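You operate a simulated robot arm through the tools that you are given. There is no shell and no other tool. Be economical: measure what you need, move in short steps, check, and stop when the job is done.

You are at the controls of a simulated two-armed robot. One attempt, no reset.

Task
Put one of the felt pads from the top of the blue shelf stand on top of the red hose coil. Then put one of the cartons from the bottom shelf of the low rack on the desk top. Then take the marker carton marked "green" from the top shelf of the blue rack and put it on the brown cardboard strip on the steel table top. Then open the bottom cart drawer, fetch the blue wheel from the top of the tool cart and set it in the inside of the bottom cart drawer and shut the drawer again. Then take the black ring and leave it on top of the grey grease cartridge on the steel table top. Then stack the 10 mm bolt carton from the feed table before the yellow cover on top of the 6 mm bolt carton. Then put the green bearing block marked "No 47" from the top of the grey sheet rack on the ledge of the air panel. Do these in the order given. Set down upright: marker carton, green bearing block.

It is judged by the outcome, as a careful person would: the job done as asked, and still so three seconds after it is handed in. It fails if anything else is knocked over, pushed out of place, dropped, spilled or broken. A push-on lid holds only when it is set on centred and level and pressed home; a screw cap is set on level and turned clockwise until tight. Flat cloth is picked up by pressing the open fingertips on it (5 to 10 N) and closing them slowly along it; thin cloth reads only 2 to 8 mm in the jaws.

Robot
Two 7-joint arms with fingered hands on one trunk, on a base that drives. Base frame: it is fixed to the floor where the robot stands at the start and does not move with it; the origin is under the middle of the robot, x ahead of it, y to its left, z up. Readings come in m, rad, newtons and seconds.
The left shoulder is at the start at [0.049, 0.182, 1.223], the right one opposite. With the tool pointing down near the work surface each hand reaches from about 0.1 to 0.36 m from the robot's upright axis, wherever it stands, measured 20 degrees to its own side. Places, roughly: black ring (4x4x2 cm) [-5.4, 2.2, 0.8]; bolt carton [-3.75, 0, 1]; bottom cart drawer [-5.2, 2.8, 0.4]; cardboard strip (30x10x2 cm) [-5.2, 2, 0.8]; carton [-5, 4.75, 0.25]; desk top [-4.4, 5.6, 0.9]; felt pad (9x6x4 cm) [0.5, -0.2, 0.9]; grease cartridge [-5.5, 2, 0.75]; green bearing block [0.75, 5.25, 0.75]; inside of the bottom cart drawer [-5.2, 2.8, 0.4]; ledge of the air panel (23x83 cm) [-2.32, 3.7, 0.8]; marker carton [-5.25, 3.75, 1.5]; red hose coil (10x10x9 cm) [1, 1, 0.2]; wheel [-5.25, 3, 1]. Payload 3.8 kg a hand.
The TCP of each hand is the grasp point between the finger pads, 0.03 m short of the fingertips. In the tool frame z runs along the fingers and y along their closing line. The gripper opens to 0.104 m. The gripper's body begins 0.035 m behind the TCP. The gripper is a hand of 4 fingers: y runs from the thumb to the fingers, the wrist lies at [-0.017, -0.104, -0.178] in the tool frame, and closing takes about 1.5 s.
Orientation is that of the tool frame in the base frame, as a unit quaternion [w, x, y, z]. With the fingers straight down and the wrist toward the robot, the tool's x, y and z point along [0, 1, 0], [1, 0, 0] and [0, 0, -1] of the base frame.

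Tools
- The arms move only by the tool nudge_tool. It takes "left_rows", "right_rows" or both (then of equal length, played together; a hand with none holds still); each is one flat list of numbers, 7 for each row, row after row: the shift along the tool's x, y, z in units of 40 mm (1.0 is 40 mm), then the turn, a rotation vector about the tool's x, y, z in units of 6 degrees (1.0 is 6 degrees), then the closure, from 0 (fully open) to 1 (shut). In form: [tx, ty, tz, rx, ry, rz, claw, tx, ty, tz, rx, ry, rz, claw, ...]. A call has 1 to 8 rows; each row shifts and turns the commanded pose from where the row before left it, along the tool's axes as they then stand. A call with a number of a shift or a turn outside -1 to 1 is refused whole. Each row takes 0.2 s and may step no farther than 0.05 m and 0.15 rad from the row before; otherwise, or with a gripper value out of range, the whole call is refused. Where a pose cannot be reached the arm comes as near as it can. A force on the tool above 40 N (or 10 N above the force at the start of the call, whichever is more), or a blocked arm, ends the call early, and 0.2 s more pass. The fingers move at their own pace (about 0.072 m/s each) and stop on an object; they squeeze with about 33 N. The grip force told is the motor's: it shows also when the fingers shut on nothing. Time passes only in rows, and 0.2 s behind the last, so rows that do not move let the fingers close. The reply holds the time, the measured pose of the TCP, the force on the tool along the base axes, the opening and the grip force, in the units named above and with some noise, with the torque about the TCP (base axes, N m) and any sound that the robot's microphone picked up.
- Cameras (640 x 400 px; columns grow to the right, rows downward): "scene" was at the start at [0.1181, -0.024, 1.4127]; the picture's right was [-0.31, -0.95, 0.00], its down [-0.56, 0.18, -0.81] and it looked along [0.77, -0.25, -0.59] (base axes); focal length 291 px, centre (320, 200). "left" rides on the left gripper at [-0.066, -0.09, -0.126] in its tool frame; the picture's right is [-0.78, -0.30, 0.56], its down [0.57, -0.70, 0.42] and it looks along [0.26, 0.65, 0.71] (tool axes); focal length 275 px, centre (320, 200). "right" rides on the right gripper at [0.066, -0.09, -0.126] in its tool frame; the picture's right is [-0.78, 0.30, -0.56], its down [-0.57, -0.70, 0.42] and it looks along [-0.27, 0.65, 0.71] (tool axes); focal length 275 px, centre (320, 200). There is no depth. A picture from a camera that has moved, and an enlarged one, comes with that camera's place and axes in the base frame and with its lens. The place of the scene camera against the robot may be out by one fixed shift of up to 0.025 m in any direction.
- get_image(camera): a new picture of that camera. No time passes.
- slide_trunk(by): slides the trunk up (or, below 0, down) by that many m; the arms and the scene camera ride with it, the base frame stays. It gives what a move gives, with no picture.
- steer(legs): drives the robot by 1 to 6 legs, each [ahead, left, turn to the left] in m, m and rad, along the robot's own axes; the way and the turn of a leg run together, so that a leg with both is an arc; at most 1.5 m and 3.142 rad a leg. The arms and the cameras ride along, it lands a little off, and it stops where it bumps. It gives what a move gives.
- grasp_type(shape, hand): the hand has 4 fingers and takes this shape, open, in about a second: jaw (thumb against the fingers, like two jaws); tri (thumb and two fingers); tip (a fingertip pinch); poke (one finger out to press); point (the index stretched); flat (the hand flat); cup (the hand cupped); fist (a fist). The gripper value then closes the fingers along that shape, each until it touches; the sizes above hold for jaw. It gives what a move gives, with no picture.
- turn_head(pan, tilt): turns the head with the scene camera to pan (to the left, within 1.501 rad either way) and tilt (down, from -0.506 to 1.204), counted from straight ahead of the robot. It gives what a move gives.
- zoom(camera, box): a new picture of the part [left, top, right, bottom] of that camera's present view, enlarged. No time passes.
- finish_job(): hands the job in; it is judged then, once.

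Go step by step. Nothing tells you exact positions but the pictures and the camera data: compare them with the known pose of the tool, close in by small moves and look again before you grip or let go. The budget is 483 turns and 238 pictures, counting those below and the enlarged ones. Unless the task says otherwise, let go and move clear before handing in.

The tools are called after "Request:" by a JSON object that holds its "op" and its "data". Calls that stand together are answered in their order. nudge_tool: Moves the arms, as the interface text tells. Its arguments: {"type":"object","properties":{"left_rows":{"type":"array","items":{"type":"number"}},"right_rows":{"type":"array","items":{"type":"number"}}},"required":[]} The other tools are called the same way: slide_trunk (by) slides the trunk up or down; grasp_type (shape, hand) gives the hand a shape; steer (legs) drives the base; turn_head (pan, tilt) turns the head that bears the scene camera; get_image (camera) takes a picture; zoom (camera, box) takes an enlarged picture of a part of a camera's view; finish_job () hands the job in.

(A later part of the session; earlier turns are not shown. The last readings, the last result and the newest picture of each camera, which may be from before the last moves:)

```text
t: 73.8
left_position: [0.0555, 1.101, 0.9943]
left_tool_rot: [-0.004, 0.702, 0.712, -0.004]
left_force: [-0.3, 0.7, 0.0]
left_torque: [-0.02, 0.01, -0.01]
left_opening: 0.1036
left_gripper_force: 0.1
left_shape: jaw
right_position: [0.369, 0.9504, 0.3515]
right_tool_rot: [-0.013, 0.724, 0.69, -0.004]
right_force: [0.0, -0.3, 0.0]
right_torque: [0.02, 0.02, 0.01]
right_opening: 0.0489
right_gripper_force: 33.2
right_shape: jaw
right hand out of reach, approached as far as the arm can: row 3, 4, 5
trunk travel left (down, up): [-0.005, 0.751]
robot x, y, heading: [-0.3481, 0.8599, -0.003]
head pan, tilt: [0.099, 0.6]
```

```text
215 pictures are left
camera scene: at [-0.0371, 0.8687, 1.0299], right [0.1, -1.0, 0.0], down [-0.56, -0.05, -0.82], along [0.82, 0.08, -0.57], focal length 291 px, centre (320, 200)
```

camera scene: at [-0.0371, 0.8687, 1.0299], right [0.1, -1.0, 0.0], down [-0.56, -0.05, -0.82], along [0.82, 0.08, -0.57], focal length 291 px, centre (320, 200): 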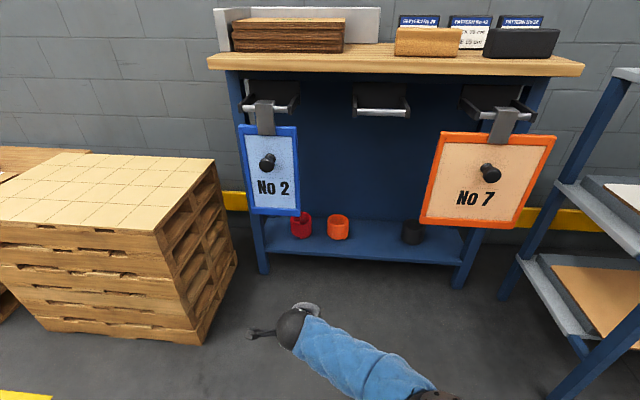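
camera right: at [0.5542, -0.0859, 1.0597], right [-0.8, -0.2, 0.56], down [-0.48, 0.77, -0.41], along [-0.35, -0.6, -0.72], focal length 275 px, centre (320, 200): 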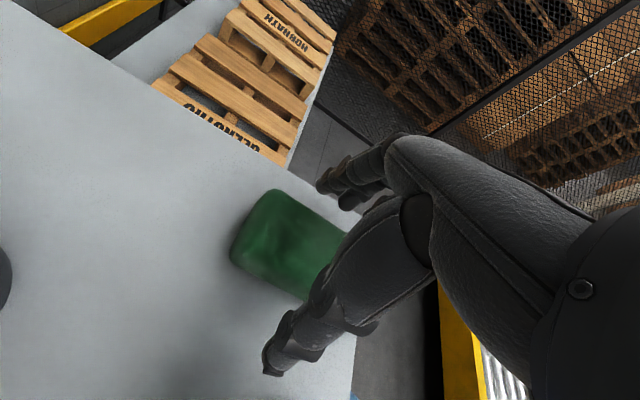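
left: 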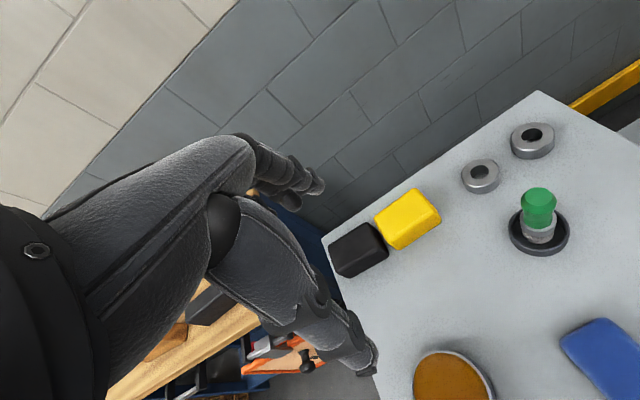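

Request:
{"op": "nudge_tool", "data": {"left_rows": [0, 0, -1, 0, 0, 0, 0, 0, 0, -1, 0, 0, 0, 0, 0, 0, -1, 0, 0, 0, 0, 0, 0, -1, 0, 0, 0, 0]}}

Request:
{"op": "steer", "data": {"legs": [[0, -0.08, 0], [0.4, 0, 0]]}}

Request:
{"op": "turn_head", "data": {"pan": 0.1, "tilt": 0.8}}

Request:
{"op": "get_image", "data": {"camera": "scene"}}

Request:
{"op": "get_image", "data": {"camera": "right"}}

```text
t: 74.8
left_position: [0.1319, 1.075, 1.0586]
left_tool_rot: [-0.004, 0.703, 0.711, -0.004]
left_force: [-0.5, 0.4, -0.3]
left_torque: [-0.02, 0.02, -0.01]
left_opening: 0.1036
left_gripper_force: 0.0
left_shape: jaw
left hand out of reach, approached as far as the arm can: row 1, 2, 3, 4
right_position: [0.3686, 0.9499, 0.3524]
right_tool_rot: [-0.012, 0.723, 0.69, -0.004]
right_force: [-0.1, 0.5, -0.4]
right_torque: [0.03, -0.03, -0.01]
right_opening: 0.0487
right_gripper_force: 33.2
right_shape: jaw
trunk travel left (down, up): [-0.005, 0.751]
robot x, y, heading: [-0.3477, 0.8587, 0.002]
head pan, tilt: [0.099, 0.6]
```

```text
t: 77.9
left_position: [0.5294, 0.9933, 1.0585]
left_tool_rot: [-0.002, 0.703, 0.711, -0.004]
left_force: [-0.5, 0.2, 0.0]
left_torque: [-0.01, -0.02, 0.02]
left_opening: 0.1034
left_gripper_force: 0.0
left_shape: jaw
right_position: [0.7667, 0.8692, 0.3531]
right_tool_rot: [-0.013, 0.724, 0.69, -0.003]
right_force: [0.4, 0.8, -1.0]
right_torque: [0.03, -0.03, -0.01]
right_opening: 0.0486
right_gripper_force: 33.1
right_shape: jaw
trunk travel left (down, up): [-0.005, 0.751]
robot x, y, heading: [0.0495, 0.7773, -0.009]
head pan, tilt: [0.099, 0.6]
```

```text
t: 78.6
left_position: [0.5283, 0.993, 1.0588]
left_tool_rot: [-0.002, 0.703, 0.712, -0.005]
left_force: [0.4, -0.9, -0.3]
left_torque: [-0.03, -0.01, 0.02]
left_opening: 0.1039
left_gripper_force: 0.1
left_shape: jaw
right_position: [0.7668, 0.8682, 0.3516]
right_tool_rot: [-0.013, 0.724, 0.69, -0.004]
right_force: [0.2, -0.6, 0.3]
right_torque: [0.0, -0.01, -0.03]
right_opening: 0.0486
right_gripper_force: 32.4
right_shape: jaw
trunk travel left (down, up): [-0.005, 0.751]
robot x, y, heading: [0.0483, 0.7779, -0.008]
head pan, tilt: [0.099, 0.799]
```

```text
214 pictures are left
camera scene: at [0.3531, 0.7861, 1.0131], right [0.1, -1.0, 0.0], down [-0.71, -0.07, -0.7], along [0.69, 0.07, -0.72], focal length 291 px, centre (320, 200)
```

scene: 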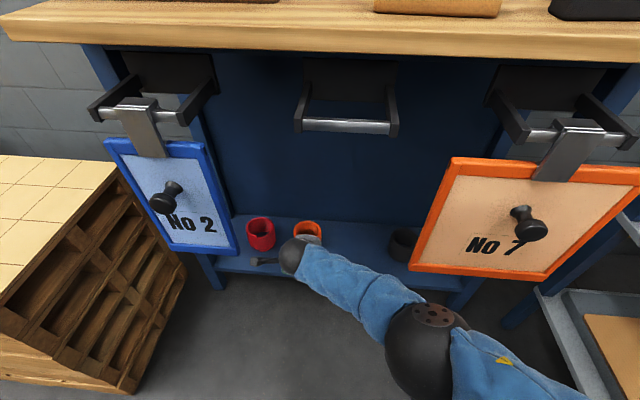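

```text
213 pictures are left
camera right: at [0.683, 0.9376, 0.4806], right [0.27, -0.8, 0.54], down [-0.74, -0.53, -0.42], along [0.62, -0.29, -0.73], focal length 275 px, centre (320, 200)
```

right: 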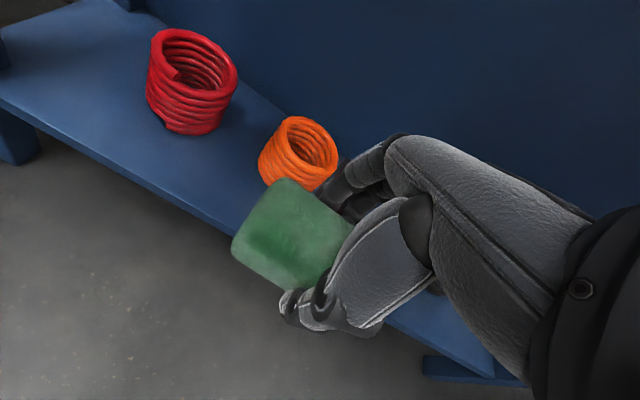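

The red coil's top is near [0.952, 1.047, 0.24]. I draw the left hand back clear of the bench top, then go in ahead and to the left.

Request:
{"op": "nudge_tool", "data": {"left_rows": [0.6, -0.6, 0, 0, 0, 0, 0, 0.6, -0.8, 0, 0, 0, 0, 0, 0.3, -0.8, 0, 0, 0, 0, 0, 0, 0, 0, 0, 0, 0, 0]}}

Request:
{"op": "steer", "data": {"legs": [[0.185, 0, 0]]}}

Request:
{"op": "steer", "data": {"legs": [[0, 0.1, 0]]}}

Request:
{"op": "get_image", "data": {"camera": "scene"}}

Request:
{"op": "get_image", "data": {"camera": "right"}}

```text
t: 79.6
left_position: [0.4791, 1.0382, 1.0098]
left_tool_rot: [-0.001, 0.703, 0.711, -0.004]
left_force: [1.4, -0.1, 0.3]
left_torque: [0.02, 0.0, 0.01]
left_opening: 0.1035
left_gripper_force: 0.0
left_shape: jaw
left hand out of reach, approached as far as the arm can: row 1, 2, 3
right_position: [0.7665, 0.8687, 0.3516]
right_tool_rot: [-0.013, 0.723, 0.69, -0.003]
right_force: [0.0, -0.5, 0.4]
right_torque: [0.01, 0.01, -0.01]
right_opening: 0.0487
right_gripper_force: 33.2
right_shape: jaw
trunk travel left (down, up): [-0.005, 0.751]
robot x, y, heading: [0.0533, 0.7734, 0.002]
head pan, tilt: [0.099, 0.799]
```

```text
t: 81.2
left_position: [0.6643, 1.038, 1.0101]
left_tool_rot: [-0.002, 0.704, 0.711, -0.005]
left_force: [-0.9, 0.1, 0.4]
left_torque: [0.02, -0.02, -0.01]
left_opening: 0.1037
left_gripper_force: 0.1
left_shape: jaw
right_position: [0.952, 0.8691, 0.3513]
right_tool_rot: [-0.013, 0.723, 0.691, -0.003]
right_force: [0.0, 0.0, -0.7]
right_torque: [0.04, -0.04, 0.0]
right_opening: 0.0487
right_gripper_force: 32.3
right_shape: jaw
trunk travel left (down, up): [-0.005, 0.751]
robot x, y, heading: [0.2343, 0.7758, -0.002]
head pan, tilt: [0.099, 0.799]
```

```text
t: 82.3
left_position: [0.6646, 1.1393, 1.0096]
left_tool_rot: [-0.002, 0.704, 0.711, -0.004]
left_force: [0.1, -0.7, 0.6]
left_torque: [0.03, -0.01, 0.01]
left_opening: 0.1037
left_gripper_force: 0.0
left_shape: jaw
right_position: [0.9525, 0.9699, 0.3515]
right_tool_rot: [-0.012, 0.724, 0.69, -0.003]
right_force: [-0.5, 0.6, -0.9]
right_torque: [-0.02, -0.06, 0.01]
right_opening: 0.0488
right_gripper_force: 32.6
right_shape: jaw
trunk travel left (down, up): [-0.005, 0.751]
robot x, y, heading: [0.2346, 0.8744, -0.007]
head pan, tilt: [0.099, 0.799]
```

```text
212 pictures are left
camera scene: at [0.5382, 0.8871, 1.013], right [0.1, -1.0, 0.0], down [-0.71, -0.07, -0.7], along [0.69, 0.07, -0.72], focal length 291 px, centre (320, 200)
```

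scene: 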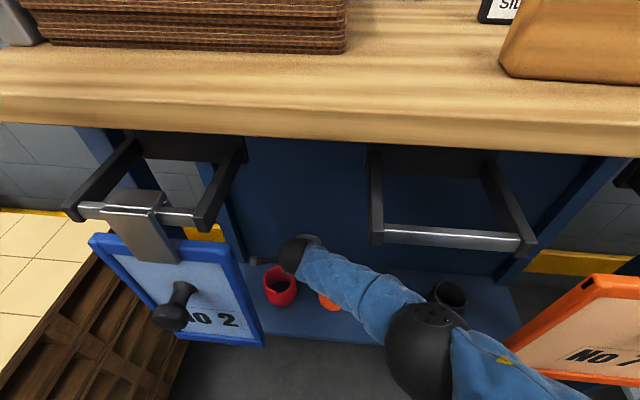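

```text
211 pictures are left
camera right: at [0.8679, 1.039, 0.4806], right [0.27, -0.8, 0.54], down [-0.74, -0.53, -0.42], along [0.62, -0.28, -0.73], focal length 275 px, centre (320, 200)
```

right: 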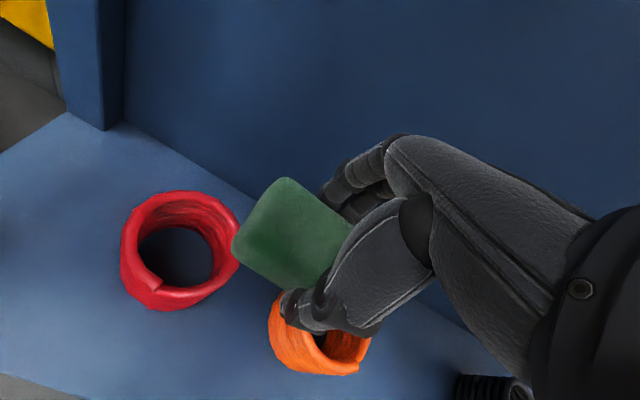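

Request:
{"op": "steer", "data": {"legs": [[0, 0.078, 0]]}}

Request:
{"op": "nudge_tool", "data": {"right_rows": [0, 0, 0.6, 0, 0, 0, 1, 0, 0, 0.6, 0, 0, 0, 1]}}

Request:
{"op": "get_image", "data": {"camera": "right"}}

Request:
{"op": "get_image", "data": {"camera": "scene"}}

```text
t: 83.4
left_position: [0.6634, 1.2173, 1.0095]
left_tool_rot: [-0.002, 0.703, 0.712, -0.004]
left_force: [-0.2, 1.0, 0.4]
left_torque: [-0.02, -0.02, 0.01]
left_opening: 0.1039
left_gripper_force: 0.0
left_shape: jaw
right_position: [0.9525, 1.0488, 0.3504]
right_tool_rot: [-0.013, 0.722, 0.691, -0.003]
right_force: [-0.8, 0.0, -1.2]
right_torque: [-0.01, -0.02, 0.01]
right_opening: 0.0488
right_gripper_force: 33.8
right_shape: jaw
trunk travel left (down, up): [-0.005, 0.751]
robot x, y, heading: [0.2317, 0.9558, -0.006]
head pan, tilt: [0.099, 0.799]
```

```text
t: 84.0
left_position: [0.6647, 1.2167, 1.01]
left_tool_rot: [-0.002, 0.702, 0.712, -0.004]
left_force: [-0.3, 0.3, 0.1]
left_torque: [0.04, 0.03, 0.01]
left_opening: 0.1039
left_gripper_force: 0.0
left_shape: jaw
right_position: [0.9511, 1.0493, 0.3514]
right_tool_rot: [-0.013, 0.723, 0.691, -0.003]
right_force: [-0.1, 1.2, -0.1]
right_torque: [-0.03, 0.02, -0.01]
right_opening: 0.0487
right_gripper_force: 32.5
right_shape: jaw
right hand out of reach, approached as far as the arm can: row 1, 2
trunk travel left (down, up): [-0.005, 0.751]
robot x, y, heading: [0.2403, 0.9558, -0.0]
head pan, tilt: [0.099, 0.799]
```

```text
210 pictures are left
camera right: at [0.8678, 1.1178, 0.4805], right [0.27, -0.8, 0.54], down [-0.74, -0.54, -0.42], along [0.62, -0.28, -0.73], focal length 275 px, centre (320, 200)
```

right: 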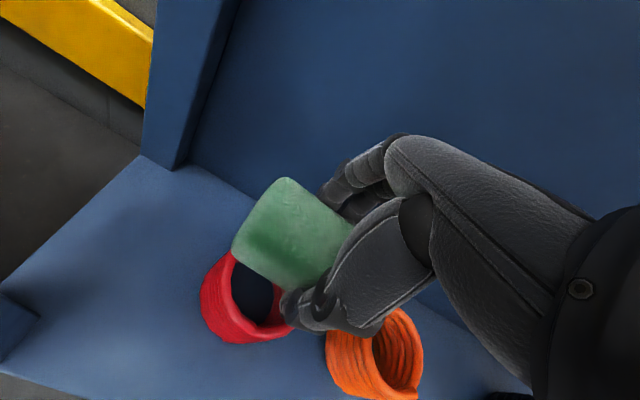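

```text
209 pictures are left
camera scene: at [0.5384, 0.9655, 1.013], right [0.1, -1.0, 0.0], down [-0.71, -0.07, -0.7], along [0.69, 0.07, -0.72], focal length 291 px, centre (320, 200)
```

scene: 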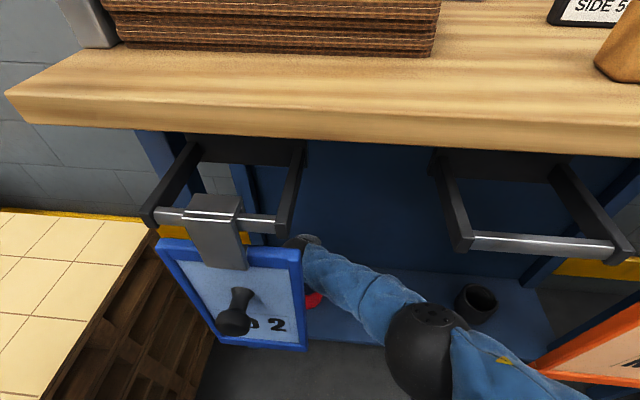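

The arm is at its limit here and cannot lower. I will move right, bring the hand a bit nearer, then come in with the robot turned left so the shoulder is closer to the coil.

Request:
{"op": "steer", "data": {"legs": [[0, -0.2, 0]]}}

Request:
{"op": "nudge_tool", "data": {"right_rows": [-0.8, -0.25, 0, 0, 0, 0, 1, -0.8, -0.25, 0, 0, 0, 0, 1, -0.75, -0.25, 0, 0, 0, 0, 1]}}

Request:
{"op": "steer", "data": {"legs": [[0.0735, 0.085, 0.3]]}}

Request:
{"op": "get_image", "data": {"camera": "right"}}

Request:
{"op": "get_image", "data": {"camera": "scene"}}

```text
t: 85.6
left_position: [0.6641, 1.016, 1.0097]
left_tool_rot: [-0.002, 0.702, 0.712, -0.005]
left_force: [0.5, 0.3, -0.2]
left_torque: [0.0, 0.01, 0.03]
left_opening: 0.1037
left_gripper_force: 0.0
left_shape: jaw
right_position: [0.9525, 0.8486, 0.3515]
right_tool_rot: [-0.013, 0.723, 0.691, -0.003]
right_force: [-0.4, -0.3, -0.5]
right_torque: [0.01, 0.0, -0.01]
right_opening: 0.0489
right_gripper_force: 32.8
right_shape: jaw
trunk travel left (down, up): [-0.005, 0.751]
robot x, y, heading: [0.2363, 0.7521, -0.003]
head pan, tilt: [0.099, 0.799]
```

```text
t: 86.6
left_position: [0.6558, 1.0192, 1.0133]
left_tool_rot: [0.001, 0.702, 0.712, -0.002]
left_force: [-0.3, -0.6, -0.3]
left_torque: [0.01, -0.02, 0.01]
left_opening: 0.1038
left_gripper_force: 0.1
left_shape: jaw
right_position: [0.8829, 0.7768, 0.3388]
right_tool_rot: [-0.03, 0.712, 0.702, -0.013]
right_force: [0.0, 0.1, -0.2]
right_torque: [0.06, 0.02, -0.01]
right_opening: 0.0485
right_gripper_force: 32.7
right_shape: jaw
trunk travel left (down, up): [-0.005, 0.751]
robot x, y, heading: [0.2329, 0.7589, -0.006]
head pan, tilt: [0.099, 0.799]
stopped in row 3 (right hand): the arm was blocked; the commanded pose is now the measured one
```

```text
t: 87.3
left_position: [0.6582, 1.0235, 1.0101]
left_tool_rot: [-0.001, 0.7, 0.714, -0.004]
left_force: [-0.1, 0.0, -0.2]
left_torque: [-0.03, 0.0, 0.01]
left_opening: 0.1038
left_gripper_force: 0.0
left_shape: jaw
right_position: [0.8823, 0.7745, 0.3295]
right_tool_rot: [-0.032, 0.714, 0.699, -0.019]
right_force: [-0.3, 0.6, -0.7]
right_torque: [-0.05, 0.02, 0.02]
right_opening: 0.0484
right_gripper_force: 33.2
right_shape: jaw
trunk travel left (down, up): [-0.005, 0.751]
robot x, y, heading: [0.2295, 0.7585, 0.006]
head pan, tilt: [0.099, 0.799]
stopped in leg 1: the robot was blocked; the commanded pose is now the measured one
```

```text
208 pictures are left
camera right: at [0.8032, 0.8406, 0.4625], right [0.32, -0.79, 0.52], down [-0.74, -0.55, -0.38], along [0.59, -0.27, -0.76], focal length 275 px, centre (320, 200)
```

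right: 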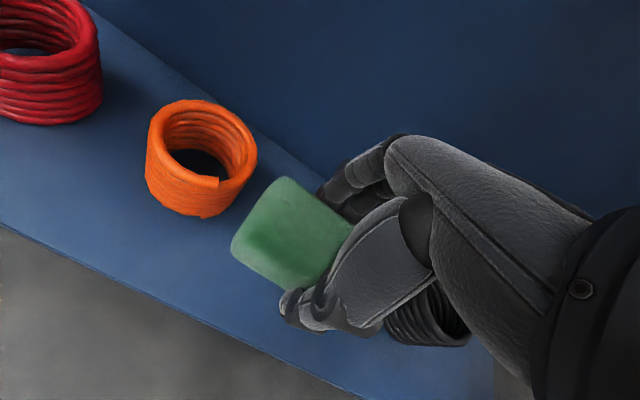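

```text
207 pictures are left
camera scene: at [0.5331, 0.7708, 1.0138], right [0.1, -0.99, 0.0], down [-0.71, -0.08, -0.7], along [0.7, 0.07, -0.72], focal length 291 px, centre (320, 200)
```

scene: 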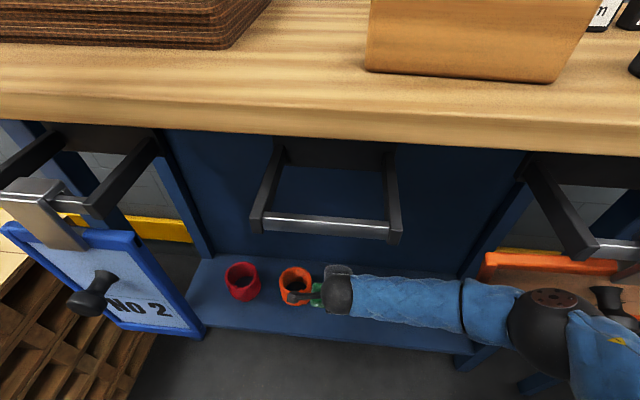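

The elbow swung right against the "No 7" panel. I reverse the arm motion exactly.

Request:
{"op": "nudge_tool", "data": {"right_rows": [0.5, 0.15, 0, 0, 0, 0, 1, 0.6, 0.25, 0, 0, 0, 0, 1, 0.6, 0.25, -0.2, 0, 0, 0, 1, 0.6, 0.25, -0.2, 0, 0, 0, 1]}}

Request:
{"op": "get_image", "data": {"camera": "scene"}}

```text
t: 88.3
left_position: [0.66, 1.0237, 1.0094]
left_tool_rot: [-0.002, 0.7, 0.714, -0.005]
left_force: [0.2, -0.4, -0.3]
left_torque: [-0.01, -0.01, 0.04]
left_opening: 0.104
left_gripper_force: 0.0
left_shape: jaw
right_position: [0.9243, 0.8662, 0.3436]
right_tool_rot: [-0.033, 0.714, 0.699, -0.019]
right_force: [0.0, 0.0, 0.4]
right_torque: [0.0, -0.03, -0.07]
right_opening: 0.0484
right_gripper_force: 32.7
right_shape: jaw
trunk travel left (down, up): [-0.005, 0.751]
robot x, y, heading: [0.2321, 0.7545, 0.008]
head pan, tilt: [0.099, 0.799]
```

```text
206 pictures are left
camera scene: at [0.5362, 0.7706, 1.0131], right [0.11, -0.99, 0.0], down [-0.71, -0.08, -0.7], along [0.69, 0.07, -0.72], focal length 291 px, centre (320, 200)
```

scene: 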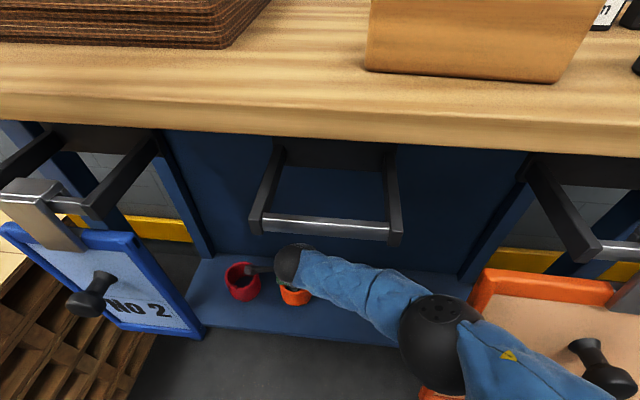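

Request:
{"op": "steer", "data": {"legs": [[-0.5, 0, 0]]}}

Request:
{"op": "turn_head", "data": {"pan": 0.0, "tilt": 0.5}}

Request:
{"op": "get_image", "data": {"camera": "scene"}}

```text
t: 91.2
left_position: [0.1606, 1.0196, 1.0097]
left_tool_rot: [-0.003, 0.7, 0.714, -0.004]
left_force: [-0.1, 0.6, -0.2]
left_torque: [0.02, -0.03, -0.02]
left_opening: 0.1038
left_gripper_force: 0.0
left_shape: jaw
right_position: [0.4235, 0.8634, 0.3428]
right_tool_rot: [-0.033, 0.713, 0.7, -0.021]
right_force: [-0.4, -0.2, -0.6]
right_torque: [0.0, 0.0, -0.03]
right_opening: 0.0484
right_gripper_force: 33.4
right_shape: jaw
trunk travel left (down, up): [-0.005, 0.751]
robot x, y, heading: [-0.2663, 0.7551, 0.003]
head pan, tilt: [0.099, 0.799]
```

```text
t: 92.0
left_position: [0.1608, 1.0208, 1.0089]
left_tool_rot: [-0.003, 0.7, 0.714, -0.004]
left_force: [0.1, -0.5, 0.1]
left_torque: [0.01, 0.0, -0.03]
left_opening: 0.1038
left_gripper_force: 0.0
left_shape: jaw
right_position: [0.4242, 0.8627, 0.3428]
right_tool_rot: [-0.033, 0.714, 0.699, -0.02]
right_force: [0.6, 0.0, -0.3]
right_torque: [-0.03, 0.0, 0.0]
right_opening: 0.0485
right_gripper_force: 33.2
right_shape: jaw
trunk travel left (down, up): [-0.005, 0.751]
robot x, y, heading: [-0.2651, 0.757, 0.011]
head pan, tilt: [0.0, 0.499]
```

```text
205 pictures are left
camera scene: at [0.0471, 0.7598, 1.0389], right [0.01, -1.0, 0.0], down [-0.48, 0.0, -0.88], along [0.88, 0.01, -0.48], focal length 291 px, centre (320, 200)
```

scene: 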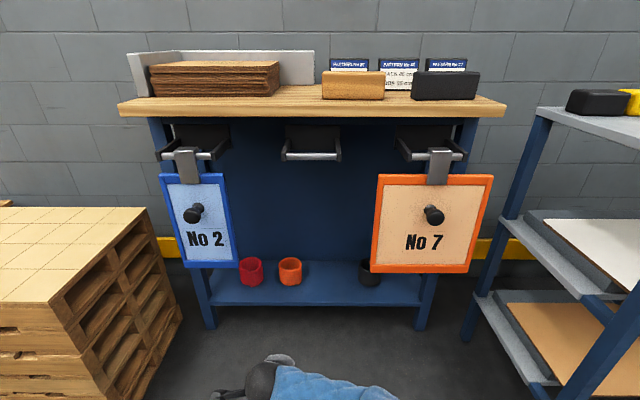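

The panels look unmoved. I'll first stow the left hand out to the left side, then try entering with the robot farther left and closer.

Request:
{"op": "nudge_tool", "data": {"left_rows": [1, 0, 0.3, 0, 0, 0, 0, 1, -0.3, 0.3, 0, 0, 0, 0, 1, -0.5, 0.3, 0, 0, 0, 0, 1, -0.8, 0.3, 0, 0, 0, 0, 1, -0.8, 0.3, 0, 0, 0, 0, 0, -0.9, 0.3, 0, 0, 0, 0, 0, -0.9, 0.3, 0, 0, 0, 0]}}

Request:
{"op": "nudge_tool", "data": {"right_rows": [-0.5, 0, -0.1, 0.4, 0, 0, 1, -0.5, -0.3, -0.1, 0, 0, 0, 1, 0, 0, 0, 0, 0, 0, 1]}}

Request:
{"op": "get_image", "data": {"camera": "scene"}}

```text
refused: row 4 steps farther than a row can; nothing moved
```

```text
t: 92.8
left_position: [0.16, 1.02, 1.0098]
left_tool_rot: [-0.003, 0.699, 0.715, -0.005]
left_force: [0.7, 0.8, 0.4]
left_torque: [-0.01, 0.02, -0.04]
left_opening: 0.1039
left_gripper_force: 0.0
left_shape: jaw
right_position: [0.4125, 0.8234, 0.3521]
right_tool_rot: [-0.047, 0.713, 0.699, -0.035]
right_force: [0.0, 1.1, -0.5]
right_torque: [0.0, 0.02, 0.01]
right_opening: 0.0483
right_gripper_force: 33.4
right_shape: jaw
trunk travel left (down, up): [-0.005, 0.751]
robot x, y, heading: [-0.267, 0.7538, 0.001]
head pan, tilt: [0.0, 0.499]
```

```text
204 pictures are left
camera scene: at [0.0472, 0.7596, 1.039], right [0.01, -1.0, 0.0], down [-0.48, 0.0, -0.88], along [0.88, 0.01, -0.48], focal length 291 px, centre (320, 200)
```

scene: 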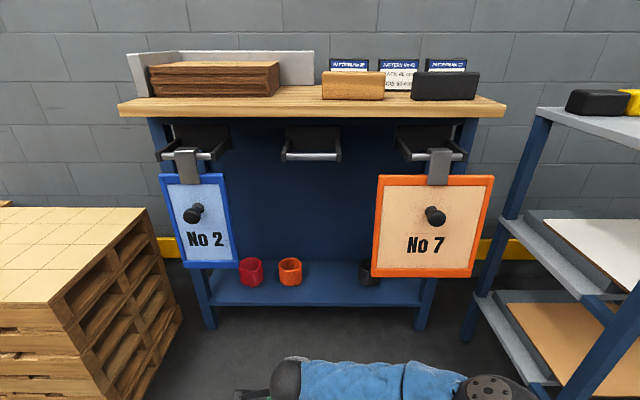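

Request:
{"op": "nudge_tool", "data": {"right_rows": [-0.2, 0, 0.5, -0.55, 0, 0, 1, -0.2, -0.2, 0.5, -0.55, 0, 0, 1, 0, -0.2, 0.4, 0, 0, 0, 1], "left_rows": [0.9, 0, 0.3, 0, 0, 0, 0, 0.9, -0.3, 0.3, 0, 0, 0, 0, 0.9, -0.5, 0.3, 0, 0, 0, 0]}}

Request:
{"op": "nudge_tool", "data": {"left_rows": [0.8, -0.8, 0.3, 0, 0, 0, 0, 0.8, -0.8, 0.3, 0, 0, 0, 0, 0, -0.9, 0.3, 0, 0, 0, 0, 0, -0.9, 0.3, 0, 0, 0, 0]}}

Request:
{"op": "turn_head", "data": {"pan": -0.2, "tilt": 0.9}}

Request:
{"op": "get_image", "data": {"camera": "scene"}}

```text
t: 93.6
left_position: [0.1416, 1.1206, 0.9571]
left_tool_rot: [-0.002, 0.701, 0.713, -0.004]
left_force: [-1.0, -0.7, -0.1]
left_torque: [0.0, 0.0, 0.04]
left_opening: 0.1038
left_gripper_force: 0.1
left_shape: jaw
left hand out of reach, approached as far as the arm can: row 2, 3
right_position: [0.3916, 0.8089, 0.2962]
right_tool_rot: [-0.008, 0.715, 0.699, 0.007]
right_force: [1.1, 0.5, -1.2]
right_torque: [0.0, 0.01, 0.01]
right_opening: 0.0482
right_gripper_force: 33.3
right_shape: jaw
trunk travel left (down, up): [-0.005, 0.751]
robot x, y, heading: [-0.2683, 0.7529, 0.007]
head pan, tilt: [0.0, 0.499]
```

```text
t: 94.6
left_position: [0.0327, 1.1704, 0.8877]
left_tool_rot: [-0.003, 0.701, 0.714, -0.005]
left_force: [-0.2, 0.8, 0.1]
left_torque: [-0.02, -0.02, 0.0]
left_opening: 0.1037
left_gripper_force: 0.2
left_shape: jaw
left hand out of reach, approached as far as the arm can: row 1, 2
right_position: [0.3921, 0.808, 0.2966]
right_tool_rot: [-0.006, 0.714, 0.7, 0.005]
right_force: [-0.1, -0.3, -0.6]
right_torque: [0.02, -0.02, 0.04]
right_opening: 0.0485
right_gripper_force: 32.8
right_shape: jaw
trunk travel left (down, up): [-0.005, 0.751]
robot x, y, heading: [-0.2652, 0.7535, 0.003]
head pan, tilt: [0.0, 0.499]
```

```text
t: 95.5
left_position: [0.0331, 1.1691, 0.8897]
left_tool_rot: [-0.003, 0.7, 0.714, -0.004]
left_force: [0.0, 0.1, 0.7]
left_torque: [0.02, 0.02, 0.03]
left_opening: 0.1037
left_gripper_force: 0.1
left_shape: jaw
right_position: [0.3922, 0.8081, 0.2968]
right_tool_rot: [-0.006, 0.715, 0.7, 0.006]
right_force: [0.4, 0.1, -0.5]
right_torque: [-0.01, -0.02, 0.02]
right_opening: 0.0485
right_gripper_force: 33.4
right_shape: jaw
trunk travel left (down, up): [-0.005, 0.751]
robot x, y, heading: [-0.2662, 0.7548, 0.006]
head pan, tilt: [-0.201, 0.901]
```

```text
203 pictures are left
camera scene: at [0.0302, 0.7446, 1.0052], right [-0.19, -0.98, 0.0], down [-0.77, 0.15, -0.62], along [0.61, -0.12, -0.78], focal length 291 px, centre (320, 200)
```

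scene: 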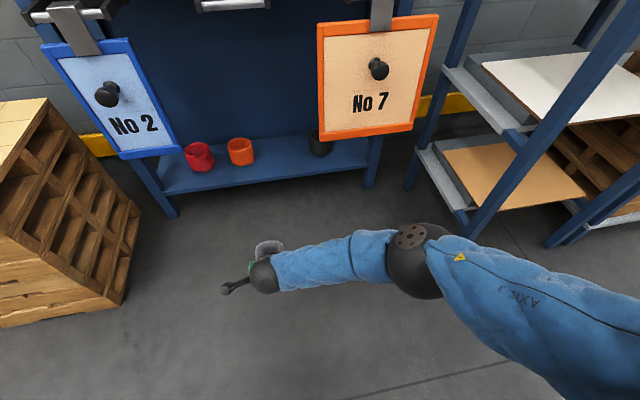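

The geometry suggests entering with the arm stretched and then closing the base in while the arm compensates. I restretch the arm and drive in as before.

Request:
{"op": "nudge_tool", "data": {"right_rows": [0.3, 0.4, -0.5, 0, 0, 0, 1, 0.4, 0.5, -0.5, 0, 0, 0, 1, 0.3, 0.5, -0.35, 0, 0, 0, 1]}}

Request:
{"op": "steer", "data": {"legs": [[0, 0.02, 0], [0.5, 0, 0]]}}

Request:
{"op": "turn_head", "data": {"pan": 0.0, "tilt": 0.8}}

Request:
{"op": "get_image", "data": {"camera": "scene"}}

```text
t: 96.3
left_position: [0.0319, 1.1704, 0.8883]
left_tool_rot: [-0.003, 0.701, 0.713, -0.004]
left_force: [-0.8, 0.1, -0.6]
left_torque: [0.01, 0.0, -0.02]
left_opening: 0.1037
left_gripper_force: 0.0
left_shape: jaw
right_position: [0.4499, 0.8469, 0.3511]
right_tool_rot: [-0.006, 0.715, 0.699, 0.005]
right_force: [0.9, -0.8, -0.5]
right_torque: [0.04, 0.0, 0.02]
right_opening: 0.0482
right_gripper_force: 32.7
right_shape: jaw
trunk travel left (down, up): [-0.005, 0.751]
robot x, y, heading: [-0.2703, 0.7533, 0.005]
head pan, tilt: [-0.201, 0.901]
```

```text
t: 99.6
left_position: [0.5324, 1.1918, 0.8883]
left_tool_rot: [-0.003, 0.702, 0.712, -0.005]
left_force: [-0.1, 0.7, -0.8]
left_torque: [0.01, -0.02, 0.0]
left_opening: 0.1041
left_gripper_force: 0.0
left_shape: jaw
right_position: [0.9482, 0.8658, 0.3524]
right_tool_rot: [-0.006, 0.715, 0.699, 0.005]
right_force: [-0.1, -0.5, 0.2]
right_torque: [-0.03, 0.0, 0.0]
right_opening: 0.0483
right_gripper_force: 32.2
right_shape: jaw
trunk travel left (down, up): [-0.005, 0.751]
robot x, y, heading: [0.233, 0.776, 0.002]
head pan, tilt: [-0.201, 0.901]
```

```text
t: 100.3
left_position: [0.5326, 1.1911, 0.8878]
left_tool_rot: [-0.003, 0.702, 0.713, -0.004]
left_force: [0.6, -0.4, -0.3]
left_torque: [0.02, 0.0, 0.0]
left_opening: 0.1039
left_gripper_force: 0.0
left_shape: jaw
right_position: [0.9488, 0.8663, 0.3521]
right_tool_rot: [-0.006, 0.716, 0.698, 0.006]
right_force: [0.8, 0.4, -1.4]
right_torque: [-0.04, -0.02, -0.01]
right_opening: 0.0485
right_gripper_force: 32.8
right_shape: jaw
trunk travel left (down, up): [-0.005, 0.751]
robot x, y, heading: [0.2291, 0.7797, 0.005]
head pan, tilt: [0.0, 0.799]
```

```text
202 pictures are left
camera scene: at [0.5351, 0.7806, 1.013], right [0.0, -1.0, 0.0], down [-0.72, 0.0, -0.7], along [0.7, 0.0, -0.72], focal length 291 px, centre (320, 200)
```

scene: 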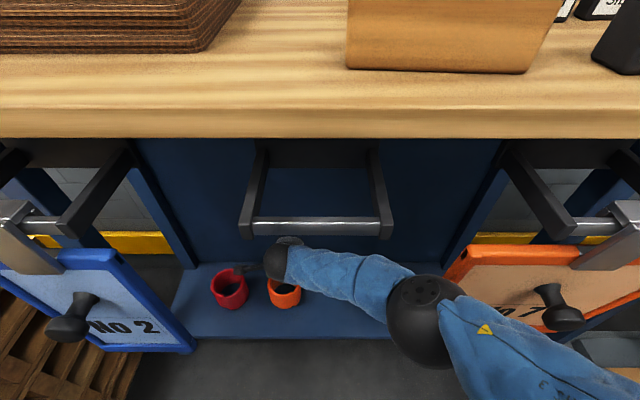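

Request:
{"op": "steer", "data": {"legs": [[0, 0.182, 0]]}}

Request:
{"op": "steer", "data": {"legs": [[0.03, 0.02, 0]]}}

Request:
{"op": "nudge_tool", "data": {"right_rows": [-0.25, -0.35, 0, 0, 0, 0, 1, -0.25, -0.35, 0, 0, 0, 0, 1]}}

Request:
{"op": "get_image", "data": {"camera": "scene"}}

```text
t: 101.9
left_position: [0.5295, 1.3758, 0.8879]
left_tool_rot: [-0.003, 0.7, 0.714, -0.004]
left_force: [-0.5, -0.1, -0.3]
left_torque: [0.04, 0.04, 0.01]
left_opening: 0.1036
left_gripper_force: 0.0
left_shape: jaw
right_position: [0.9472, 1.0515, 0.351]
right_tool_rot: [-0.007, 0.715, 0.699, 0.006]
right_force: [-0.3, -0.1, 0.4]
right_torque: [0.0, -0.01, 0.01]
right_opening: 0.0483
right_gripper_force: 32.8
right_shape: jaw
trunk travel left (down, up): [-0.005, 0.751]
robot x, y, heading: [0.2319, 0.9635, 0.007]
head pan, tilt: [0.0, 0.799]
```

```text
t: 102.7
left_position: [0.5606, 1.3958, 0.8877]
left_tool_rot: [-0.003, 0.7, 0.714, -0.005]
left_force: [0.1, -0.2, 0.0]
left_torque: [-0.03, 0.0, -0.02]
left_opening: 0.1041
left_gripper_force: 0.1
left_shape: jaw
right_position: [0.9784, 1.0729, 0.352]
right_tool_rot: [-0.006, 0.714, 0.7, 0.005]
right_force: [-0.5, -0.1, 0.8]
right_torque: [0.01, -0.02, 0.0]
right_opening: 0.0483
right_gripper_force: 33.2
right_shape: jaw
trunk travel left (down, up): [-0.005, 0.751]
robot x, y, heading: [0.2607, 0.9784, 0.006]
head pan, tilt: [0.0, 0.799]
```

```text
t: 103.3
left_position: [0.5608, 1.3953, 0.8886]
left_tool_rot: [-0.003, 0.7, 0.714, -0.004]
left_force: [-0.9, -0.5, -0.6]
left_torque: [0.02, -0.01, 0.0]
left_opening: 0.1038
left_gripper_force: 0.0
left_shape: jaw
right_position: [0.9498, 1.0519, 0.3512]
right_tool_rot: [-0.007, 0.714, 0.7, 0.006]
right_force: [0.4, 0.3, -0.5]
right_torque: [-0.04, 0.01, 0.01]
right_opening: 0.0483
right_gripper_force: 32.7
right_shape: jaw
trunk travel left (down, up): [-0.005, 0.751]
robot x, y, heading: [0.2603, 0.9815, 0.008]
head pan, tilt: [0.0, 0.799]
```

```text
201 pictures are left
camera scene: at [0.5646, 0.9854, 1.013], right [0.01, -1.0, 0.0], down [-0.72, 0.0, -0.7], along [0.7, 0.0, -0.72], focal length 291 px, centre (320, 200)
```

scene: 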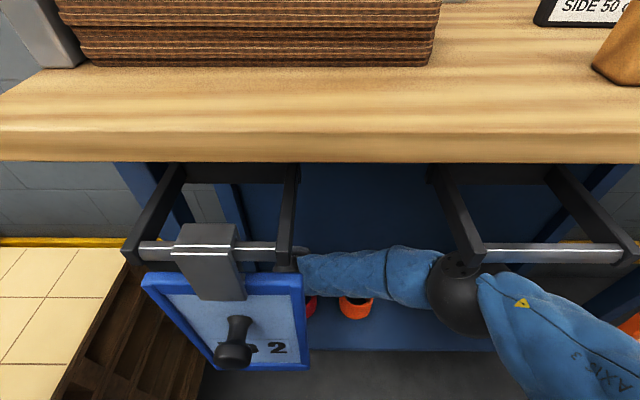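

Request:
{"op": "nudge_tool", "data": {"right_rows": [0, 0, 0.4, 0, 0, 0, 1, 0, 0, 0.4, 0, 0, 0, 1, 0, 0, 0.4, 0, 0, 0, 1]}}

Request:
{"op": "get_image", "data": {"camera": "right"}}

```text
t: 104.1
left_position: [0.5592, 1.3958, 0.8886]
left_tool_rot: [-0.003, 0.7, 0.714, -0.005]
left_force: [0.0, 0.1, 0.1]
left_torque: [0.0, -0.01, -0.01]
left_opening: 0.1036
left_gripper_force: 0.1
left_shape: jaw
right_position: [0.9494, 1.0524, 0.3025]
right_tool_rot: [-0.006, 0.715, 0.699, 0.005]
right_force: [-0.5, 0.5, -1.3]
right_torque: [0.0, 0.0, -0.01]
right_opening: 0.0487
right_gripper_force: 33.0
right_shape: jaw
trunk travel left (down, up): [-0.005, 0.751]
robot x, y, heading: [0.2615, 0.9794, 0.005]
head pan, tilt: [0.0, 0.799]
```

```text
200 pictures are left
camera right: at [0.8609, 1.1196, 0.4299], right [0.28, -0.79, 0.54], down [-0.71, -0.55, -0.43], along [0.64, -0.27, -0.72], focal length 275 px, centre (320, 200)
```

right: 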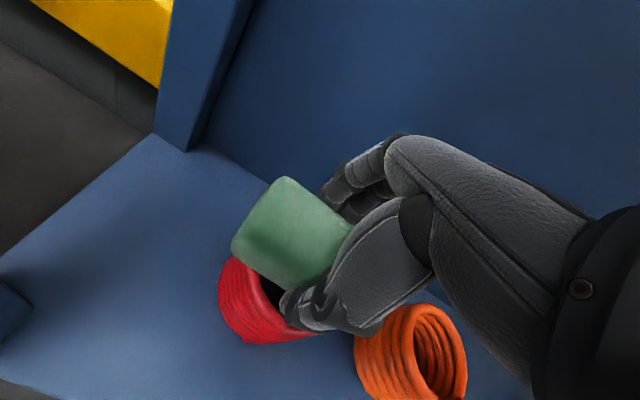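

Request:
{"op": "nudge_tool", "data": {"right_rows": [0, -0.05, 0.3, 0, 0, 0, 1, 0, 0, 0.25, 0, 0, 0, 1, 0, 0, 0, 0, 0, 0, 1]}}

Request:
{"op": "get_image", "data": {"camera": "right"}}

```text
t: 104.9
left_position: [0.5597, 1.3965, 0.8881]
left_tool_rot: [-0.003, 0.7, 0.714, -0.004]
left_force: [0.5, 0.8, 0.0]
left_torque: [0.02, 0.0, 0.02]
left_opening: 0.1039
left_gripper_force: 0.2
left_shape: jaw
right_position: [0.9456, 1.0524, 0.2833]
right_tool_rot: [-0.007, 0.714, 0.7, 0.005]
right_force: [0.1, 0.6, -0.5]
right_torque: [0.03, 0.03, 0.01]
right_opening: 0.0483
right_gripper_force: 33.0
right_shape: jaw
right hand out of reach, approached as far as the arm can: row 2
trunk travel left (down, up): [-0.005, 0.751]
robot x, y, heading: [0.2619, 0.9809, -0.0]
head pan, tilt: [0.0, 0.799]
```

```text
199 pictures are left
camera right: at [0.8562, 1.118, 0.41], right [0.28, -0.79, 0.54], down [-0.71, -0.55, -0.43], along [0.64, -0.27, -0.72], focal length 275 px, centre (320, 200)
```

right: 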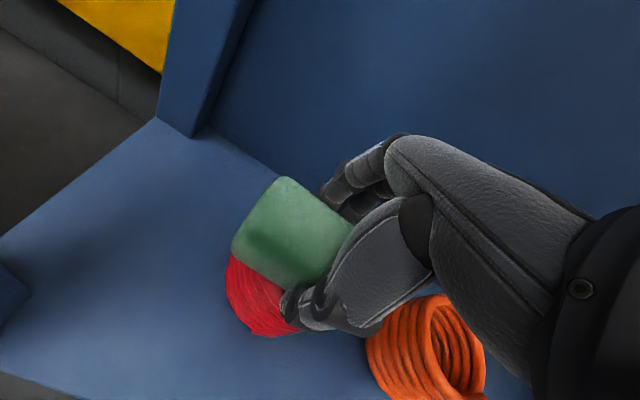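

Request:
{"op": "steer", "data": {"legs": [[0.025, 0.01, 0]]}}

Request:
{"op": "nudge_tool", "data": {"right_rows": [-0.25, -0.45, 0, 0, 0, 0, 1, 0, 0, 0, 0, 0, 0, 1]}}

Request:
{"op": "nudge_tool", "data": {"right_rows": [0, 0, 0.12, 0, 0, 0, 1, 0, 0, 0.12, 0, 0, 0, 1, 0, 0, 0, 0, 0, 0, 1]}}

Request:
{"op": "get_image", "data": {"camera": "right"}}

```text
t: 105.7
left_position: [0.5852, 1.4067, 0.8902]
left_tool_rot: [-0.003, 0.7, 0.714, -0.005]
left_force: [-0.1, -0.6, -0.9]
left_torque: [-0.01, -0.01, 0.01]
left_opening: 0.1038
left_gripper_force: 0.2
left_shape: jaw
right_position: [0.97, 1.0617, 0.2825]
right_tool_rot: [-0.007, 0.715, 0.699, 0.006]
right_force: [-0.1, 0.4, -0.7]
right_torque: [0.01, -0.03, 0.01]
right_opening: 0.0484
right_gripper_force: 33.1
right_shape: jaw
trunk travel left (down, up): [-0.005, 0.751]
robot x, y, heading: [0.2845, 0.9937, 0.006]
head pan, tilt: [0.0, 0.799]
```

```text
t: 106.3
left_position: [0.5852, 1.4059, 0.8876]
left_tool_rot: [-0.002, 0.701, 0.714, -0.005]
left_force: [-0.8, 1.3, 0.0]
left_torque: [-0.01, 0.01, 0.07]
left_opening: 0.1036
left_gripper_force: 0.0
left_shape: jaw
right_position: [0.9523, 1.0524, 0.2826]
right_tool_rot: [-0.007, 0.715, 0.699, 0.005]
right_force: [0.4, 0.2, -0.6]
right_torque: [0.03, -0.03, 0.01]
right_opening: 0.0482
right_gripper_force: 33.1
right_shape: jaw
trunk travel left (down, up): [-0.005, 0.751]
robot x, y, heading: [0.2838, 0.9925, 0.005]
head pan, tilt: [0.0, 0.799]
```

```text
t: 107.0
left_position: [0.5832, 1.4064, 0.8894]
left_tool_rot: [-0.002, 0.7, 0.714, -0.003]
left_force: [-0.7, 0.3, 1.0]
left_torque: [0.02, -0.01, 0.03]
left_opening: 0.1038
left_gripper_force: 0.0
left_shape: jaw
right_position: [0.956, 1.0543, 0.2811]
right_tool_rot: [-0.004, 0.715, 0.699, 0.013]
right_force: [-3.3, -0.9, 22.9]
right_torque: [-0.06, 0.86, 0.1]
right_opening: 0.0479
right_gripper_force: 33.5
right_shape: jaw
trunk travel left (down, up): [-0.005, 0.751]
robot x, y, heading: [0.285, 0.9911, 0.004]
head pan, tilt: [0.0, 0.799]
stopped in row 3 (right hand): the force on the tool passed its limit at 41 N (the readings are from after the stop); the commanded pose is now the measured one
```

```text
198 pictures are left
camera right: at [0.8659, 1.1212, 0.407], right [0.27, -0.79, 0.54], down [-0.71, -0.55, -0.45], along [0.65, -0.26, -0.71], focal length 275 px, centre (320, 200)
```

right: 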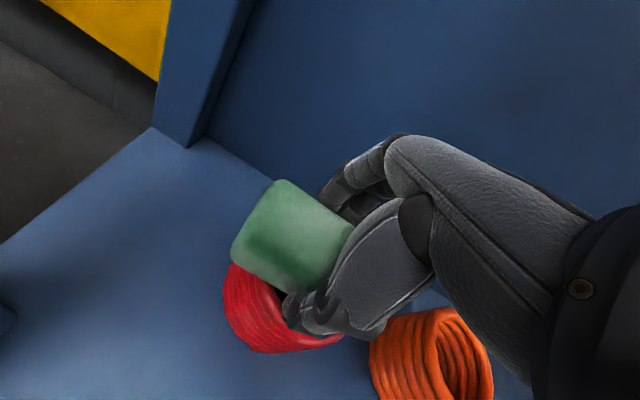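

The pad touches the coil, about 1.5 cm too far left. I lift slightly, shift right and set it down again.

Request:
{"op": "nudge_tool", "data": {"right_rows": [0, 0, -0.25, 0, 0, 0, 1, -0.3, -0.1, 0, 0, 0, 0, 1, 0, 0, 0.12, 0, 0, 0, 1, 0, 0, 0.08, 0, 0, 0, 1]}}

Request:
{"op": "get_image", "data": {"camera": "right"}}

```text
t: 108.0
left_position: [0.5837, 1.4053, 0.8896]
left_tool_rot: [-0.002, 0.7, 0.714, -0.004]
left_force: [0.7, 0.0, -0.3]
left_torque: [-0.01, 0.0, -0.01]
left_opening: 0.1039
left_gripper_force: 0.0
left_shape: jaw
right_position: [0.9502, 1.0443, 0.2809]
right_tool_rot: [-0.005, 0.714, 0.7, 0.01]
right_force: [-5.5, -2.0, 16.0]
right_torque: [-0.08, 0.54, 0.0]
right_opening: 0.0485
right_gripper_force: 33.3
right_shape: jaw
trunk travel left (down, up): [-0.005, 0.751]
robot x, y, heading: [0.2847, 0.9918, 0.002]
head pan, tilt: [0.0, 0.799]
```

```text
197 pictures are left
camera right: at [0.8606, 1.1086, 0.4072], right [0.27, -0.79, 0.54], down [-0.71, -0.55, -0.44], along [0.65, -0.26, -0.71], focal length 275 px, centre (320, 200)
```

right: 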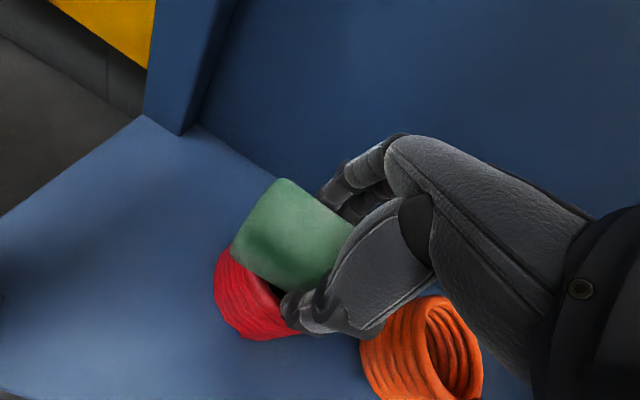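

Request:
{"op": "nudge_tool", "data": {"right_rows": [0, 0, -0.06, 0, 0, 0, 1, 0, 0, 0, 0, 0, 0, 0.7, 0, 0, 0, 0, 0, 0, 0.4, 0, 0, -0.05, 0, 0, 0, 0.2, 0, 0, -0.05, 0, 0, 0, 0, 0, 0, 0, 0, 0, 0, 0, 0, 0, 0, 0, 0, 0, 0]}}

Request:
{"op": "get_image", "data": {"camera": "right"}}

```text
t: 109.6
left_position: [0.5851, 1.406, 0.8889]
left_tool_rot: [-0.003, 0.7, 0.714, -0.004]
left_force: [0.6, 0.1, 0.0]
left_torque: [0.03, 0.0, -0.02]
left_opening: 0.1039
left_gripper_force: 0.1
left_shape: jaw
right_position: [0.9499, 1.0406, 0.2848]
right_tool_rot: [-0.006, 0.714, 0.7, 0.009]
right_force: [-0.6, 0.0, -1.4]
right_torque: [0.0, -0.01, 0.03]
right_opening: 0.1036
right_gripper_force: 0.2
right_shape: jaw
trunk travel left (down, up): [-0.005, 0.751]
robot x, y, heading: [0.2794, 0.9906, 0.006]
head pan, tilt: [0.0, 0.799]
```

```text
196 pictures are left
camera right: at [0.8605, 1.1081, 0.4116], right [0.28, -0.79, 0.54], down [-0.71, -0.55, -0.44], along [0.65, -0.26, -0.72], focal length 275 px, centre (320, 200)
```

right: 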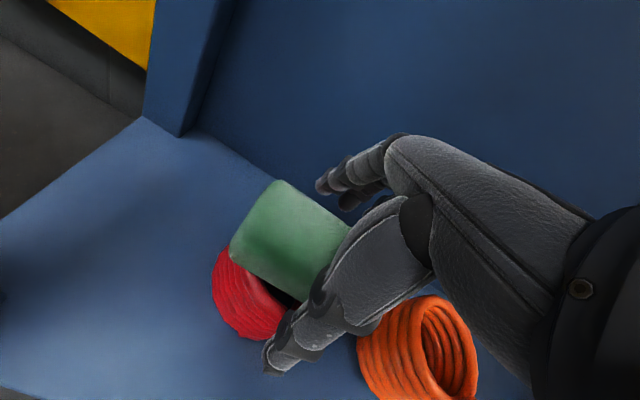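

The pad rests on the red coil. I raise the hand and reverse the path out.

Request:
{"op": "nudge_tool", "data": {"right_rows": [0, 0, -0.4, 0, 0, 0, 0, 0, 0, -0.6, 0, 0, 0, 0, 0, 0, -0.6, 0, 0, 0, 0]}}

Request:
{"op": "steer", "data": {"legs": [[-0.025, -0.01, 0]]}}

Request:
{"op": "nudge_tool", "data": {"right_rows": [0.25, 0.45, 0, 0, 0, 0, 0]}}

Request:
{"op": "steer", "data": {"legs": [[-0.03, -0.02, 0]]}}

Request:
{"op": "nudge_tool", "data": {"right_rows": [0.25, 0.35, 0, 0, 0, 0, 0, 0.25, 0.35, 0, 0, 0, 0, 0]}}

Request:
{"op": "steer", "data": {"legs": [[0, -0.18, 0]]}}

Request:
{"op": "get_image", "data": {"camera": "right"}}

Request:
{"op": "get_image", "data": {"camera": "scene"}}

```text
t: 110.4
left_position: [0.585, 1.4073, 0.8866]
left_tool_rot: [-0.002, 0.7, 0.714, -0.006]
left_force: [0.3, 1.0, 0.4]
left_torque: [0.0, 0.0, -0.01]
left_opening: 0.104
left_gripper_force: 0.1
left_shape: jaw
right_position: [0.937, 1.0451, 0.3394]
right_tool_rot: [-0.011, 0.712, 0.702, 0.001]
right_force: [0.2, 0.4, 0.0]
right_torque: [0.0, -0.04, -0.03]
right_opening: 0.1038
right_gripper_force: 0.1
right_shape: jaw
trunk travel left (down, up): [-0.005, 0.751]
robot x, y, heading: [0.2836, 0.9886, -0.001]
head pan, tilt: [0.0, 0.799]
```

```text
t: 111.2
left_position: [0.5587, 1.3956, 0.8892]
left_tool_rot: [-0.003, 0.7, 0.714, -0.004]
left_force: [-0.1, -0.2, -0.2]
left_torque: [0.0, 0.0, -0.01]
left_opening: 0.1038
left_gripper_force: 0.1
left_shape: jaw
right_position: [0.9251, 1.03, 0.3504]
right_tool_rot: [-0.005, 0.715, 0.699, 0.01]
right_force: [-0.5, -0.5, 0.6]
right_torque: [0.03, 0.0, -0.03]
right_opening: 0.1036
right_gripper_force: 0.0
right_shape: jaw
trunk travel left (down, up): [-0.005, 0.751]
robot x, y, heading: [0.2587, 0.9809, 0.008]
head pan, tilt: [0.0, 0.799]
```

```text
t: 111.7
left_position: [0.5598, 1.3961, 0.889]
left_tool_rot: [-0.003, 0.7, 0.714, -0.004]
left_force: [-0.1, -1.0, 0.1]
left_torque: [0.01, -0.01, 0.03]
left_opening: 0.1041
left_gripper_force: 0.1
left_shape: jaw
right_position: [0.9441, 1.0387, 0.3509]
right_tool_rot: [-0.006, 0.715, 0.699, 0.01]
right_force: [0.2, -0.1, 0.6]
right_torque: [0.01, -0.03, 0.02]
right_opening: 0.1039
right_gripper_force: 0.1
right_shape: jaw
trunk travel left (down, up): [-0.005, 0.751]
robot x, y, heading: [0.2599, 0.9822, 0.011]
head pan, tilt: [0.0, 0.799]
```

```text
t: 112.5
left_position: [0.5305, 1.3749, 0.8883]
left_tool_rot: [-0.004, 0.7, 0.714, -0.003]
left_force: [0.1, 0.2, -0.4]
left_torque: [0.04, 0.03, 0.01]
left_opening: 0.104
left_gripper_force: 0.1
left_shape: jaw
right_position: [0.9133, 1.0192, 0.351]
right_tool_rot: [-0.006, 0.715, 0.699, 0.009]
right_force: [0.1, 0.7, 0.6]
right_torque: [0.01, 0.03, 0.02]
right_opening: 0.1038
right_gripper_force: 0.1
right_shape: jaw
trunk travel left (down, up): [-0.005, 0.751]
robot x, y, heading: [0.2299, 0.9626, 0.003]
head pan, tilt: [0.0, 0.799]
```

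```text
t: 113.1
left_position: [0.5295, 1.374, 0.8896]
left_tool_rot: [-0.003, 0.7, 0.714, -0.005]
left_force: [0.2, 0.4, -0.2]
left_torque: [0.0, 0.0, 0.0]
left_opening: 0.1039
left_gripper_force: 0.1
left_shape: jaw
right_position: [0.9417, 1.0379, 0.3514]
right_tool_rot: [-0.005, 0.715, 0.699, 0.009]
right_force: [0.5, -0.2, 0.1]
right_torque: [0.02, 0.0, 0.03]
right_opening: 0.104
right_gripper_force: 0.0
right_shape: jaw
trunk travel left (down, up): [-0.005, 0.751]
robot x, y, heading: [0.2324, 0.9576, 0.004]
head pan, tilt: [0.0, 0.799]
```

```text
t: 114.6
left_position: [0.5317, 1.1925, 0.8893]
left_tool_rot: [-0.002, 0.701, 0.713, -0.004]
left_force: [-0.5, -0.6, -0.6]
left_torque: [-0.01, -0.01, -0.01]
left_opening: 0.1034
left_gripper_force: 0.0
left_shape: jaw
right_position: [0.9423, 0.8559, 0.3502]
right_tool_rot: [-0.005, 0.715, 0.699, 0.01]
right_force: [0.6, 0.7, 0.1]
right_torque: [-0.03, -0.02, 0.0]
right_opening: 0.104
right_gripper_force: 0.1
right_shape: jaw
trunk travel left (down, up): [-0.005, 0.751]
robot x, y, heading: [0.233, 0.779, 0.001]
head pan, tilt: [0.0, 0.799]
```

```text
195 pictures are left
camera right: at [0.8533, 0.922, 0.4777], right [0.28, -0.79, 0.54], down [-0.71, -0.55, -0.44], along [0.65, -0.27, -0.72], focal length 275 px, centre (320, 200)
```

right: 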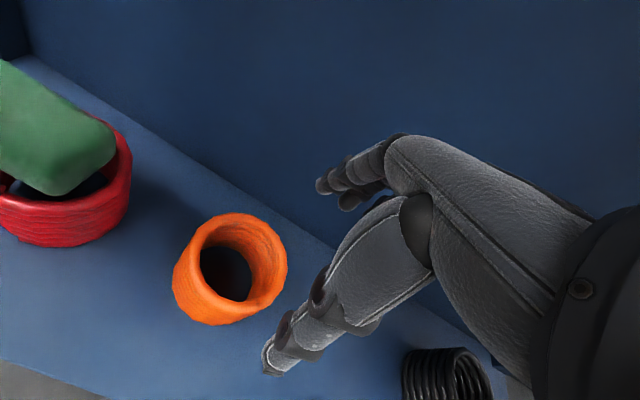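

```text
194 pictures are left
camera scene: at [0.5352, 0.7827, 1.0131], right [0.0, -1.0, 0.0], down [-0.72, 0.0, -0.7], along [0.7, 0.0, -0.72], focal length 291 px, centre (320, 200)
```

scene: 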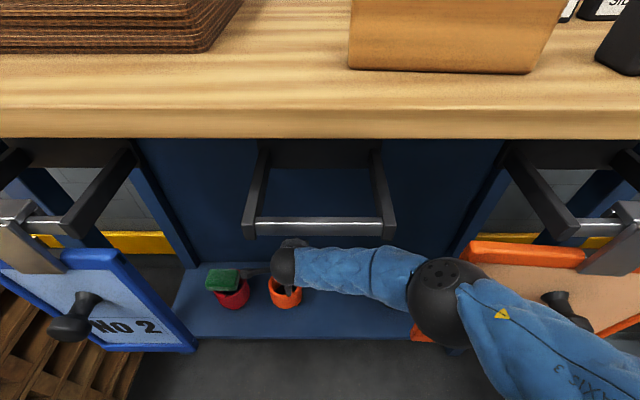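

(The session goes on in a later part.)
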